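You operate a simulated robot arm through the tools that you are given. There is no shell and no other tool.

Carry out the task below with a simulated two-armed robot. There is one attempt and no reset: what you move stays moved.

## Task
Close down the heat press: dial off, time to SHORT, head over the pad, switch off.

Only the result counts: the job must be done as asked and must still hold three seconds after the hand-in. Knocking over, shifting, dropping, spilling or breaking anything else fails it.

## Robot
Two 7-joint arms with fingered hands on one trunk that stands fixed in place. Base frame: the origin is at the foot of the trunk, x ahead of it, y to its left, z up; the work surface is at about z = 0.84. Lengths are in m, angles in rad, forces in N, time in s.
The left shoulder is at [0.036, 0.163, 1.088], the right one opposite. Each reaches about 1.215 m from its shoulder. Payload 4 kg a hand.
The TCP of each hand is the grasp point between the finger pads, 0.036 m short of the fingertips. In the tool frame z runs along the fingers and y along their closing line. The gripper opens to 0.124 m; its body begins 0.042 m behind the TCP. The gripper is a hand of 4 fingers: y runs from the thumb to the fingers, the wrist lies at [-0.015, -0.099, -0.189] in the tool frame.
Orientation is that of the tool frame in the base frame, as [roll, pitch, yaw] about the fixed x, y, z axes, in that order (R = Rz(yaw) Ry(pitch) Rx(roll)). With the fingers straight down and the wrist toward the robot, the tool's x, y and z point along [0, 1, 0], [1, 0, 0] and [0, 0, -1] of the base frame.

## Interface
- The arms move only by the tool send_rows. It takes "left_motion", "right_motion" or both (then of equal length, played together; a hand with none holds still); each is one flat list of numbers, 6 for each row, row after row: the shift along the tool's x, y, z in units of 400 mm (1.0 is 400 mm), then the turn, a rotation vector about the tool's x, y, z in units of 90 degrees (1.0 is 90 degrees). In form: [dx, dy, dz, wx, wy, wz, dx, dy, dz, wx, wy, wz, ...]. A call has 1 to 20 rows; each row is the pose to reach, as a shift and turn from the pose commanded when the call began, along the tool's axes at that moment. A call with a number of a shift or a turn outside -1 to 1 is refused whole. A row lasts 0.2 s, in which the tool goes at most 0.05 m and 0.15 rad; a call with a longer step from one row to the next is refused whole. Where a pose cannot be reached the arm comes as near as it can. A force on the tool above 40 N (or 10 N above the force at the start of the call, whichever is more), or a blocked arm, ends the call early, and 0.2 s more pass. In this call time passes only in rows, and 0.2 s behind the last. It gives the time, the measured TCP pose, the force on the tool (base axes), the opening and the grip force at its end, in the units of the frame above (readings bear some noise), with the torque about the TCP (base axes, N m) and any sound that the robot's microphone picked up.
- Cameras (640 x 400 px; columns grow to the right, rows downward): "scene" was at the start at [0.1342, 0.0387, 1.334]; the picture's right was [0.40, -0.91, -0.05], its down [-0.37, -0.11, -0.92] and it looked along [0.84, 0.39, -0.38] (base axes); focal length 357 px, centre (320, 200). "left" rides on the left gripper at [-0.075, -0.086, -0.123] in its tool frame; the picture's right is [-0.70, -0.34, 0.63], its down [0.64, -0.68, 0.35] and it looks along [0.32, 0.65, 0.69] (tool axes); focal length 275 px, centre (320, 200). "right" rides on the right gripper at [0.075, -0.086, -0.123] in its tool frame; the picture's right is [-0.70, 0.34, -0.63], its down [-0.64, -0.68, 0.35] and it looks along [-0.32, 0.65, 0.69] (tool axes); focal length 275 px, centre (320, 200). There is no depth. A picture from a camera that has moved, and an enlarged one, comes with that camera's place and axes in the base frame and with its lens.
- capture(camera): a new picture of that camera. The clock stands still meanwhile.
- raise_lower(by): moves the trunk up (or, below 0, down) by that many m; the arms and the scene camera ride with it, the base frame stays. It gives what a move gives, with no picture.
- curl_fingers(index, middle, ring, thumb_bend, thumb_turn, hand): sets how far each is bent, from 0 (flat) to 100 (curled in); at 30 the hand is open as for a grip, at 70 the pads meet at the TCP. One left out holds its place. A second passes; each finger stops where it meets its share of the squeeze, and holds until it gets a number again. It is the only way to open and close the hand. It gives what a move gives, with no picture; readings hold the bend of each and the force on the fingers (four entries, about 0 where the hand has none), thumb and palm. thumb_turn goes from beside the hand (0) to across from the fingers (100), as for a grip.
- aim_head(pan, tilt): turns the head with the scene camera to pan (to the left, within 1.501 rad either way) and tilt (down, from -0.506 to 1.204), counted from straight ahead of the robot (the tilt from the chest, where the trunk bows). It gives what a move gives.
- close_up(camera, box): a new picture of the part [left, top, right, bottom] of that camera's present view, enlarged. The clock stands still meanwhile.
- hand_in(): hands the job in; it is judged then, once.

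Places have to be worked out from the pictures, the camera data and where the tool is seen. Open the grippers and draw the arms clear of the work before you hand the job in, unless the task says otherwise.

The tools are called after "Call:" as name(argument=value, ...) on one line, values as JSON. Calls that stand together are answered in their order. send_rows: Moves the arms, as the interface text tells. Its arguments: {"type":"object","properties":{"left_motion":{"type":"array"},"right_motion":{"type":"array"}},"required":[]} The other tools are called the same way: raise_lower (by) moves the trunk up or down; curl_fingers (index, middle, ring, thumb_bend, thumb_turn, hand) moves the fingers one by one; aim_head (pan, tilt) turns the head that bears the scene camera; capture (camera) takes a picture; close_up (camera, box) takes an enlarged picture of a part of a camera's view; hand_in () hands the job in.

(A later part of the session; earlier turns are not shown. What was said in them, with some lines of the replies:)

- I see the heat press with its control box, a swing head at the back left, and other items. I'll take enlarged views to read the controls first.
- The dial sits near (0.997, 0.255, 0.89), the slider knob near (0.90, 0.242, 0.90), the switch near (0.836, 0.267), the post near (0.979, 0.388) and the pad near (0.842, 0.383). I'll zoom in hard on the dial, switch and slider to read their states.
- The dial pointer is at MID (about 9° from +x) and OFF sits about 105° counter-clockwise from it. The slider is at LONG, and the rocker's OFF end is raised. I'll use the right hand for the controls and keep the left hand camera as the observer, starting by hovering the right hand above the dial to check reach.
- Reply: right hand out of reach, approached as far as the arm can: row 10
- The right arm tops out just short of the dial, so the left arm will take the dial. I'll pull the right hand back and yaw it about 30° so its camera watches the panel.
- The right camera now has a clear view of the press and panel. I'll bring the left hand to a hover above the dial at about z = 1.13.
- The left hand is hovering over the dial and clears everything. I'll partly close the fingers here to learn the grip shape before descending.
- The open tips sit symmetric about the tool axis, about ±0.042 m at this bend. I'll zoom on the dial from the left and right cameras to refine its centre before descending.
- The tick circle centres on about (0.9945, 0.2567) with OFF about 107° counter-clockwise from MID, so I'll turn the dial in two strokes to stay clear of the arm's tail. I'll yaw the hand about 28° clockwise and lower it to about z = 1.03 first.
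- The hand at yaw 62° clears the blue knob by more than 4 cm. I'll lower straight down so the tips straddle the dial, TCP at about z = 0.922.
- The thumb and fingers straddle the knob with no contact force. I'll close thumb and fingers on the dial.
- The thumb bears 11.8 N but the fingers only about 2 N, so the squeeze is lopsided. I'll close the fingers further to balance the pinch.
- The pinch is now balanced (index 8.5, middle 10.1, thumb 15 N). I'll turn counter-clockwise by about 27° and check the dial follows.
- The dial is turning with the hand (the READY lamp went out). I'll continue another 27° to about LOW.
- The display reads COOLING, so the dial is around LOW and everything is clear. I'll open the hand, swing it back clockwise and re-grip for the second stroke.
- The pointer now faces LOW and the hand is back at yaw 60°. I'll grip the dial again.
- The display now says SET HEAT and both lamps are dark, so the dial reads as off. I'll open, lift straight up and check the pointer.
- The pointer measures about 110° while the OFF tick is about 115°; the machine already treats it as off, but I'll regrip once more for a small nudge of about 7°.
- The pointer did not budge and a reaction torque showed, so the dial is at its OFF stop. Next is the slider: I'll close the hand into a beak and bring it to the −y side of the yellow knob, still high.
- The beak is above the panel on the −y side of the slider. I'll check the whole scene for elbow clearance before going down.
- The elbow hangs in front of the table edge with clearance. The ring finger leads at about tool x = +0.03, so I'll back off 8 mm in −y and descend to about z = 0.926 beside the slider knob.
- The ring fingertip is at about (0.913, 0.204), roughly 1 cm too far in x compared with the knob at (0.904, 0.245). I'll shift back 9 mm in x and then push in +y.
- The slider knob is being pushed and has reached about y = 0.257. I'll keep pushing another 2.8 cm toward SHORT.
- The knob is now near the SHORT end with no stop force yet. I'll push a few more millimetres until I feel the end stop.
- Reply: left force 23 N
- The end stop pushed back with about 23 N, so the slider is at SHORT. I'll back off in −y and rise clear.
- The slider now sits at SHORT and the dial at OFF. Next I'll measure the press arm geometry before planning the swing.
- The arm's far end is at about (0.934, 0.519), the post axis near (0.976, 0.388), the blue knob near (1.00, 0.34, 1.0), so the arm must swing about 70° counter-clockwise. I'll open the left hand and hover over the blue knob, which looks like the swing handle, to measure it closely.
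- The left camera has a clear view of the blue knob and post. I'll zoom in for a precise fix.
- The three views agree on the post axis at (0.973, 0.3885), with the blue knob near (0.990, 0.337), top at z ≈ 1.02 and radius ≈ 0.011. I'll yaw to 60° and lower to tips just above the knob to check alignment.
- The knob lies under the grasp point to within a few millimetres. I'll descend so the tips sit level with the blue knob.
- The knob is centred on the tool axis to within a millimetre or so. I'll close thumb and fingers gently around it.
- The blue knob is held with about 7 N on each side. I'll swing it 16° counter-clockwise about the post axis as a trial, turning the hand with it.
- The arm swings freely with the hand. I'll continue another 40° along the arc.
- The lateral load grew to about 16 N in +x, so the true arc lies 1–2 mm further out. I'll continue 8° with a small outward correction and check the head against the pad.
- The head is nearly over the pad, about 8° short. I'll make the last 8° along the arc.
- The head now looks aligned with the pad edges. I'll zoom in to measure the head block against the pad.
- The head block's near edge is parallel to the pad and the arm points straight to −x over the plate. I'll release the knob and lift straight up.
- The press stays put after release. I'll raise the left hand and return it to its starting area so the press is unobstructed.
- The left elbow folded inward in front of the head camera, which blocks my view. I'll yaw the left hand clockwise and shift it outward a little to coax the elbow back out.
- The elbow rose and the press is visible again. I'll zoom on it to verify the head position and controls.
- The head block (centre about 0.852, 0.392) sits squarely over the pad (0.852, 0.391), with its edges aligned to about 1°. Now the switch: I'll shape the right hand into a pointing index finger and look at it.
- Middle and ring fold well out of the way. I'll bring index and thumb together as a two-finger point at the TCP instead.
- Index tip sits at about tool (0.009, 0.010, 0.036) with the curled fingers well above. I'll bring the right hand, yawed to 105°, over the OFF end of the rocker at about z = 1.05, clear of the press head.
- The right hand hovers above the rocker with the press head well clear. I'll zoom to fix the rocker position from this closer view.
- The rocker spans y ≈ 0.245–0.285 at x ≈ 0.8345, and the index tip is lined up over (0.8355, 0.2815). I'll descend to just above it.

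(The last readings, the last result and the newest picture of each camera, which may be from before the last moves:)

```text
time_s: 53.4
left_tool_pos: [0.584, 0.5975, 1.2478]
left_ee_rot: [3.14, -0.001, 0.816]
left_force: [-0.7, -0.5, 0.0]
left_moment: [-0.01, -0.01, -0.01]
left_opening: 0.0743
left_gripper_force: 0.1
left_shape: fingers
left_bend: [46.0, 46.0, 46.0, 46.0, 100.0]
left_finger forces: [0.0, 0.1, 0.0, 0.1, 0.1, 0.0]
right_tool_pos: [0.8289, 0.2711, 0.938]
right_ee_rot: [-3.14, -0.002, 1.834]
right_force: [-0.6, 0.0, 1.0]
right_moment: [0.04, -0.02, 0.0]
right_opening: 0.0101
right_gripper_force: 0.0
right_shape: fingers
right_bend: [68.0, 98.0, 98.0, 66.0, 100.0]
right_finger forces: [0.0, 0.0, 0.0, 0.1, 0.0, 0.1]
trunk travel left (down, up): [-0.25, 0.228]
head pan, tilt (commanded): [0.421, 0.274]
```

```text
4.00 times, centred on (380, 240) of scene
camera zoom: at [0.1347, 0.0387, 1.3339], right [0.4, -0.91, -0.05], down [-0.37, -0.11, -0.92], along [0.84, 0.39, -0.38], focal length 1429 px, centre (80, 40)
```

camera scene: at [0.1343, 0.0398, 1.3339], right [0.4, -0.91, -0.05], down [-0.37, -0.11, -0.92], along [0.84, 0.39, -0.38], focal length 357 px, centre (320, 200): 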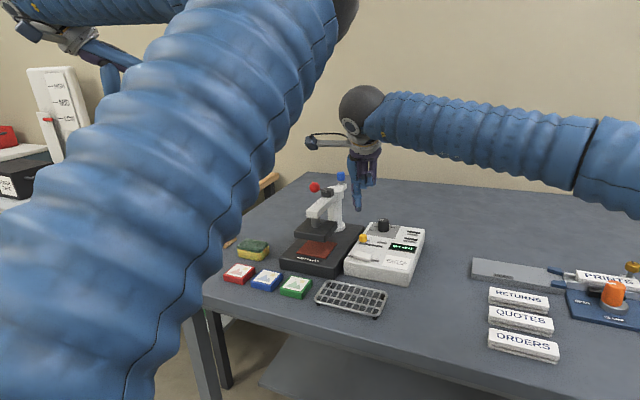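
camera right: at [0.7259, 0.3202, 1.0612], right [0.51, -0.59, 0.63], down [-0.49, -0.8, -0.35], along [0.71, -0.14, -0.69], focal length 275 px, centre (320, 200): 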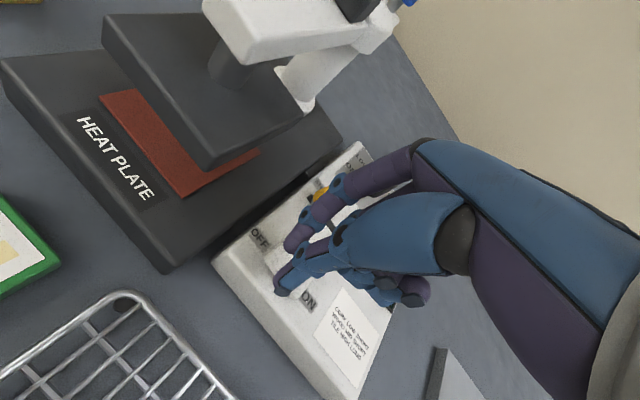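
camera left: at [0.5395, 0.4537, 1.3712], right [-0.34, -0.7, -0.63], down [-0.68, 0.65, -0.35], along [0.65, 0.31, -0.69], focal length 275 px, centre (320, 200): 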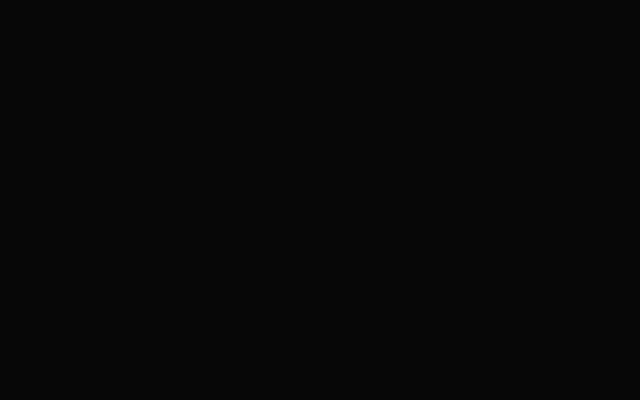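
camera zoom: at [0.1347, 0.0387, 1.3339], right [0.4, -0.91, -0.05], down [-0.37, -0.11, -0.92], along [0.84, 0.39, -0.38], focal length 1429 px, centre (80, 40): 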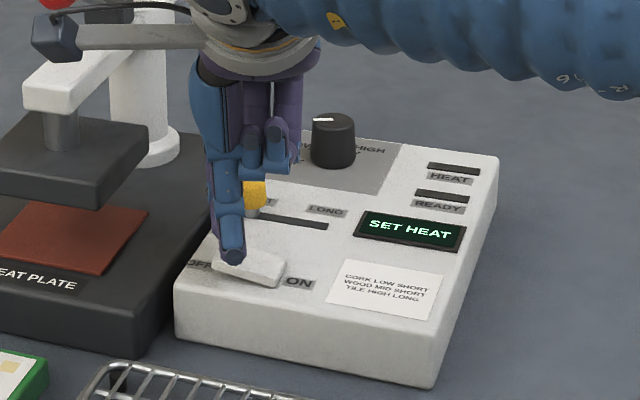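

The index tip is right above the raised OFF end. I'll press down in small steps.

Call:
send_rows(right_motion=[0, 0, 0.012, 0, 0, 0, 0, 0, 0.022, 0, 0, 0, 0, 0, 0.03, 0, 0, 0, 0, 0, 0.036, 0, 0, 0, 0, 0, 0.042, 0, 0, 0])

Call:
close_up(camera="scene", box=[330, 190, 430, 290])

Call:
close_up(camera="right", box=[220, 200, 380, 320])

```text
time_s: 54.6
left_tool_pos: [0.5817, 0.5986, 1.2493]
left_ee_rot: [3.141, 0.0, 0.817]
left_force: [-0.2, -0.4, 0.2]
left_moment: [-0.02, -0.01, 0.0]
left_opening: 0.0744
left_gripper_force: 0.1
left_shape: fingers
left_bend: [46.0, 46.0, 46.0, 46.0, 100.0]
left_finger forces: [0.1, 0.0, 0.1, 0.0, 0.0, 0.1]
right_tool_pos: [0.8302, 0.2689, 0.9268]
right_ee_rot: [3.137, -0.001, 1.831]
right_force: [5.6, 2.1, 19.7]
right_moment: [0.23, -0.37, -0.04]
right_opening: 0.0094
right_gripper_force: 9.7
right_shape: fingers
right_bend: [67.0, 98.0, 98.0, 66.0, 100.0]
right_finger forces: [19.7, 0.0, 0.0, 0.0, 0.0, 0.1]
trunk travel left (down, up): [-0.25, 0.228]
head pan, tilt (commanded): [0.421, 0.274]
```

```text
4.00 times, centred on (380, 240) of scene
camera zoom: at [0.1331, 0.0384, 1.3345], right [0.4, -0.91, -0.05], down [-0.36, -0.11, -0.92], along [0.84, 0.39, -0.38], focal length 1429 px, centre (80, 40)
```

zoom: 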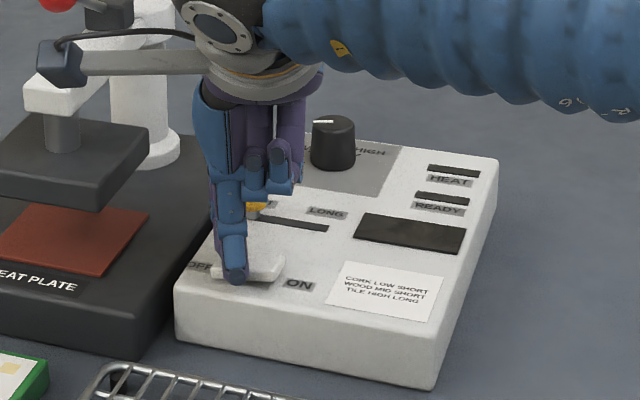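

```text
3.33 times, centred on (300, 260) of right
camera zoom: at [0.726, 0.3189, 1.0488], right [0.5, -0.59, 0.63], down [-0.49, -0.8, -0.35], along [0.71, -0.14, -0.69], focal length 918 px, centre (387, 0)
```

zoom: 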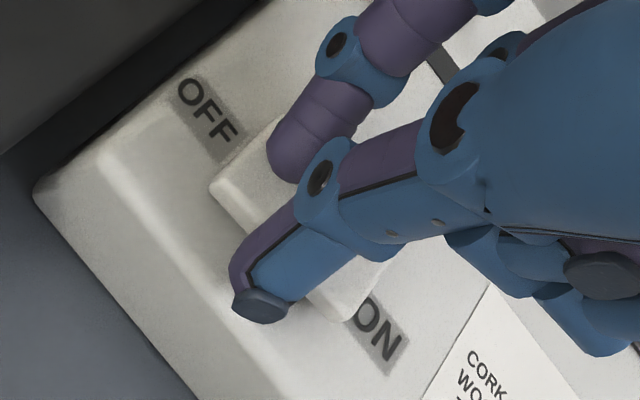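

The display went dark, so the switch flipped to OFF. I'll lift straight up and verify it stays.

Call:
send_rows(right_motion=[0, 0, -0.05, 0, 0, 0, 0, 0, -0.13, 0, 0, 0, 0, 0, -0.23, 0, 0, 0, 0, 0, -0.33, 0, 0, 0, 0, 0, -0.43, 0, 0, 0])

Call:
close_up(camera="right", box=[120, 180, 320, 330])

Call:
close_up(camera="scene", box=[270, 165, 430, 290])

```text
time_s: 55.8
left_tool_pos: [0.5835, 0.599, 1.2492]
left_ee_rot: [-3.141, 0.0, 0.817]
left_force: [0.0, 0.0, -0.8]
left_moment: [0.0, 0.02, -0.04]
left_opening: 0.0745
left_gripper_force: 0.1
left_shape: fingers
left_bend: [46.0, 46.0, 46.0, 46.0, 100.0]
left_finger forces: [0.0, 0.1, 0.0, 0.1, 0.1, 0.1]
right_tool_pos: [0.827, 0.269, 1.0973]
right_ee_rot: [3.141, 0.0, 1.831]
right_force: [0.6, -0.3, -0.7]
right_moment: [0.0, -0.01, 0.01]
right_opening: 0.01
right_gripper_force: 0.1
right_shape: fingers
right_bend: [68.0, 98.0, 98.0, 66.0, 100.0]
right_finger forces: [0.0, 0.0, 0.0, 0.1, 0.0, 0.0]
trunk travel left (down, up): [-0.25, 0.228]
head pan, tilt (commanded): [0.421, 0.274]
```

```text
2.67 times, centred on (220, 255) of right
camera zoom: at [0.7251, 0.3197, 1.2194], right [0.51, -0.59, 0.63], down [-0.49, -0.8, -0.35], along [0.71, -0.14, -0.69], focal length 734 px, centre (587, 53)
```

zoom: 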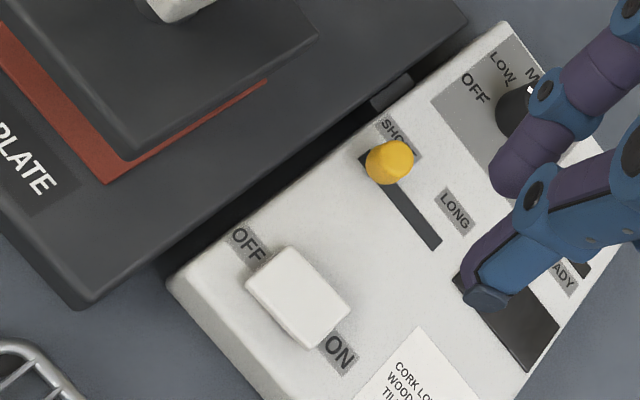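

```text
3.20 times, centred on (350, 228) of scene
camera zoom: at [0.1335, 0.0387, 1.3342], right [0.4, -0.91, -0.05], down [-0.37, -0.11, -0.92], along [0.84, 0.39, -0.38], focal length 1143 px, centre (224, 112)
```

zoom: 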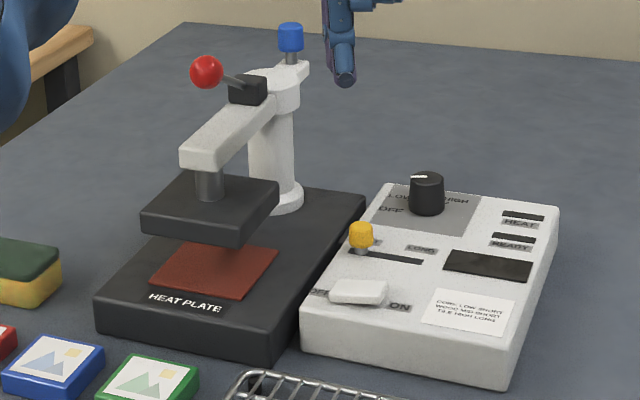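

The rocker has its OFF side down and the display is dark, the slider stays at SHORT, the dial at OFF and the head over the pad. I'll withdraw the right hand to the right and up.

Call:
send_rows(right_motion=[-0.05, -0.03, -0.06, 0, 0, 0, -0.12, -0.075, -0.11, 0, 0, 0, -0.2, -0.13, -0.16, 0, 0, 0, -0.28, -0.185, -0.2, 0, 0, 0, -0.36, -0.24, -0.23, 0, 0, 0, -0.44, -0.295, -0.26, 0, 0, 0, -0.52, -0.35, -0.28, 0, 0, 0, -0.6, -0.405, -0.28, 0, 0, 0, -0.6775, -0.457, -0.2825, 0, 0, 0])

Call:
curl_fingers(hand="right", index=30, middle=30, ring=30, thumb_bend=30)

Call:
curl_fingers(hand="left", index=30, middle=30, ring=30, thumb_bend=30)

Call:
capture(camera="scene")

Call:
close_up(camera="scene", box=[270, 165, 430, 290])

Call:
capture(camera="right")

```text
time_s: 57.8
left_tool_pos: [0.5821, 0.598, 1.2495]
left_ee_rot: [3.14, 0.0, 0.817]
left_force: [-0.9, 0.4, 0.4]
left_moment: [0.01, 0.0, 0.01]
left_opening: 0.0743
left_gripper_force: 0.0
left_shape: fingers
left_bend: [46.0, 46.0, 46.0, 46.0, 100.0]
left_finger forces: [0.1, 0.1, 0.0, 0.0, 0.0, 0.0]
right_tool_pos: [0.7225, -0.0413, 1.211]
right_ee_rot: [-3.141, -0.003, 1.833]
right_force: [-1.0, 0.1, 0.2]
right_moment: [0.04, -0.03, 0.01]
right_opening: 0.0102
right_gripper_force: 0.0
right_shape: fingers
right_bend: [68.0, 98.0, 98.0, 66.0, 100.0]
right_finger forces: [0.1, 0.0, 0.0, 0.0, 0.0, 0.0]
trunk travel left (down, up): [-0.25, 0.228]
head pan, tilt (commanded): [0.421, 0.274]
```

```text
time_s: 58.8
left_tool_pos: [0.5823, 0.5984, 1.2499]
left_ee_rot: [3.141, 0.0, 0.816]
left_force: [0.3, -0.2, 0.0]
left_moment: [0.01, 0.03, 0.03]
left_opening: 0.0742
left_gripper_force: 0.0
left_shape: fingers
left_bend: [46.0, 46.0, 46.0, 46.0, 100.0]
left_finger forces: [0.0, 0.0, 0.1, 0.1, 0.0, 0.1]
right_tool_pos: [0.7212, -0.0394, 1.2116]
right_ee_rot: [-3.141, 0.001, 1.83]
right_force: [0.2, -0.4, 1.1]
right_moment: [0.0, 0.02, 0.01]
right_opening: 0.1231
right_gripper_force: 0.0
right_shape: fingers
right_bend: [30.0, 30.0, 30.0, 30.0, 98.0]
right_finger forces: [0.0, 0.0, 0.0, 0.1, 0.0, 0.1]
trunk travel left (down, up): [-0.25, 0.228]
head pan, tilt (commanded): [0.421, 0.274]
```

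```text
time_s: 59.8
left_tool_pos: [0.5826, 0.5976, 1.2478]
left_ee_rot: [3.141, 0.001, 0.817]
left_force: [0.6, 1.0, 0.3]
left_moment: [-0.03, -0.02, 0.02]
left_opening: 0.123
left_gripper_force: 0.1
left_shape: fingers
left_bend: [30.0, 30.0, 30.0, 30.0, 98.0]
left_finger forces: [0.1, 0.0, 0.1, 0.0, 0.1, 0.0]
right_tool_pos: [0.7222, -0.0392, 1.2124]
right_ee_rot: [-3.141, 0.0, 1.831]
right_force: [-0.5, 0.0, -0.2]
right_moment: [0.0, -0.01, 0.01]
right_opening: 0.1229
right_gripper_force: 0.0
right_shape: fingers
right_bend: [30.0, 30.0, 30.0, 30.0, 98.0]
right_finger forces: [0.1, 0.0, 0.0, 0.0, 0.0, 0.1]
trunk travel left (down, up): [-0.25, 0.228]
head pan, tilt (commanded): [0.421, 0.274]
```

```text
taken
camera scene: at [0.1343, 0.0386, 1.334], right [0.4, -0.91, -0.05], down [-0.37, -0.11, -0.92], along [0.84, 0.39, -0.38], focal length 357 px, centre (320, 200)
```

scene: 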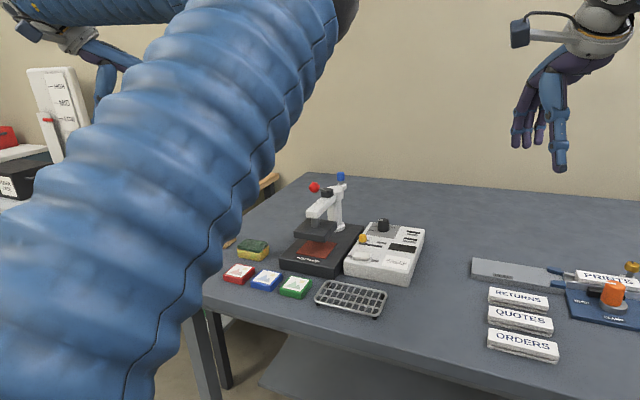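

```text
3.20 times, centred on (350, 228) of scene
camera zoom: at [0.1343, 0.0386, 1.334], right [0.4, -0.91, -0.05], down [-0.37, -0.11, -0.92], along [0.84, 0.39, -0.38], focal length 1143 px, centre (224, 112)
```

zoom: 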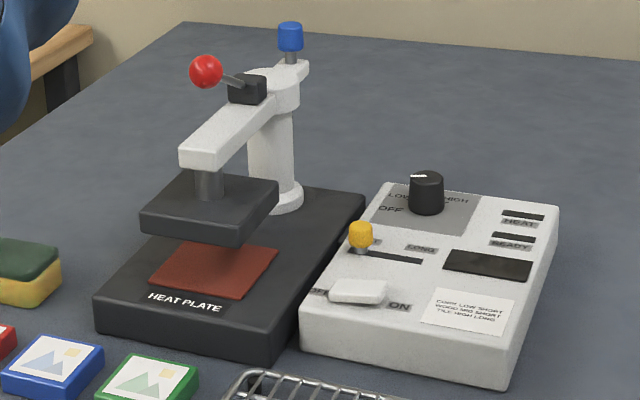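

```text
taken
camera right: at [0.6197, 0.0102, 1.334], right [0.51, -0.59, 0.63], down [-0.49, -0.8, -0.35], along [0.71, -0.14, -0.69], focal length 275 px, centre (320, 200)
```

right: 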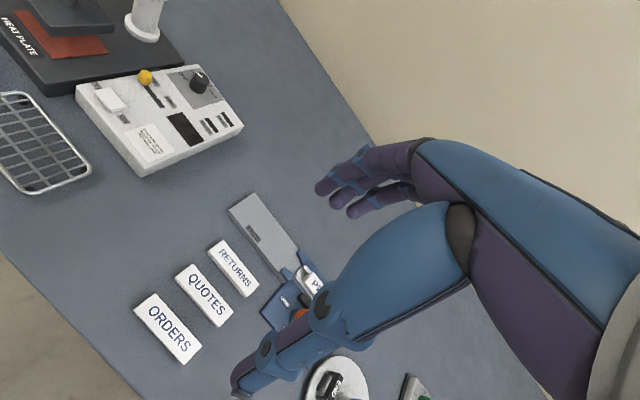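

Everything shown holds. I'll do one last check of the dial pointer and the coasters hidden behind the left arm.

Call:
close_up(camera="right", box=[80, 55, 240, 165])

Call:
capture(camera="left")

```text
3.64 times, centred on (160, 110) of right
camera zoom: at [0.6197, 0.0102, 1.334], right [0.51, -0.59, 0.63], down [-0.49, -0.8, -0.35], along [0.71, -0.14, -0.69], focal length 1001 px, centre (902, 527)
```

zoom: 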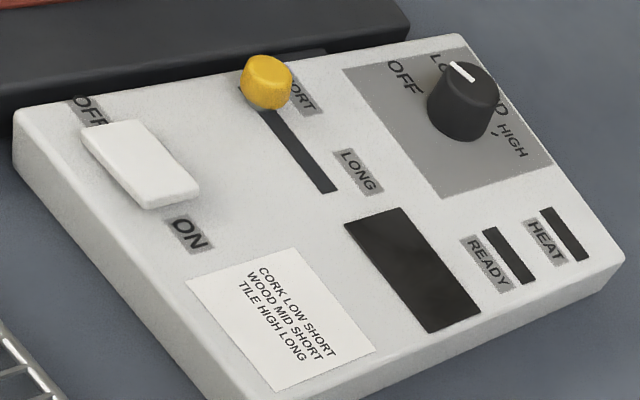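

```text
taken
camera left: at [0.4691, 0.6036, 1.3716], right [-0.72, -0.28, -0.63], down [-0.06, 0.94, -0.35], along [0.69, -0.21, -0.69], focal length 275 px, centre (320, 200)
```

left: 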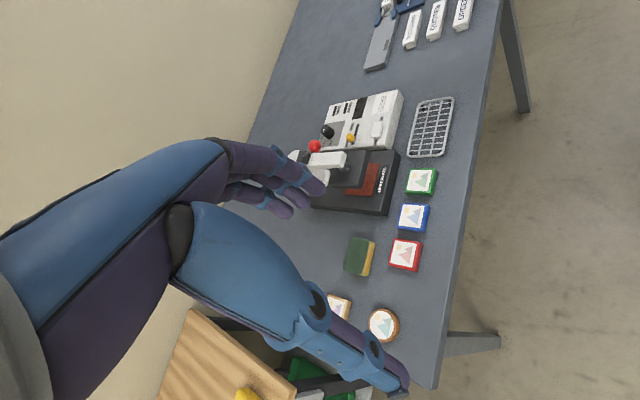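

All items are in their original places: dial at OFF, slider at SHORT, head over the pad, rocker OFF with the display dark, both hands open and clear. I'm handing the job in.

Call:
hand_in()

```text
The job is handed in.
```

The heat press is closed down and the job is handed in; I have not seen the judge's result.

- **Dial:** turned from MID to OFF in two strokes. The pointer measured about 110° against roughly 115° for the OFF tick. A further nudge did not move it, so I took that as the end stop.
- **Time slider:** pushed from LONG to SHORT until it hit its end stop.
- **Head:** swung about 72° by its blue knob. It sits over the pad, within a couple of millimetres of the pad's centre and about 1° of its edges.
- **Switch:** rocker pressed to OFF. The display went dark and stayed dark.

In the last pictures the sponge, coasters, cards and rack were still where they started. Both hands are open and clear of the press.
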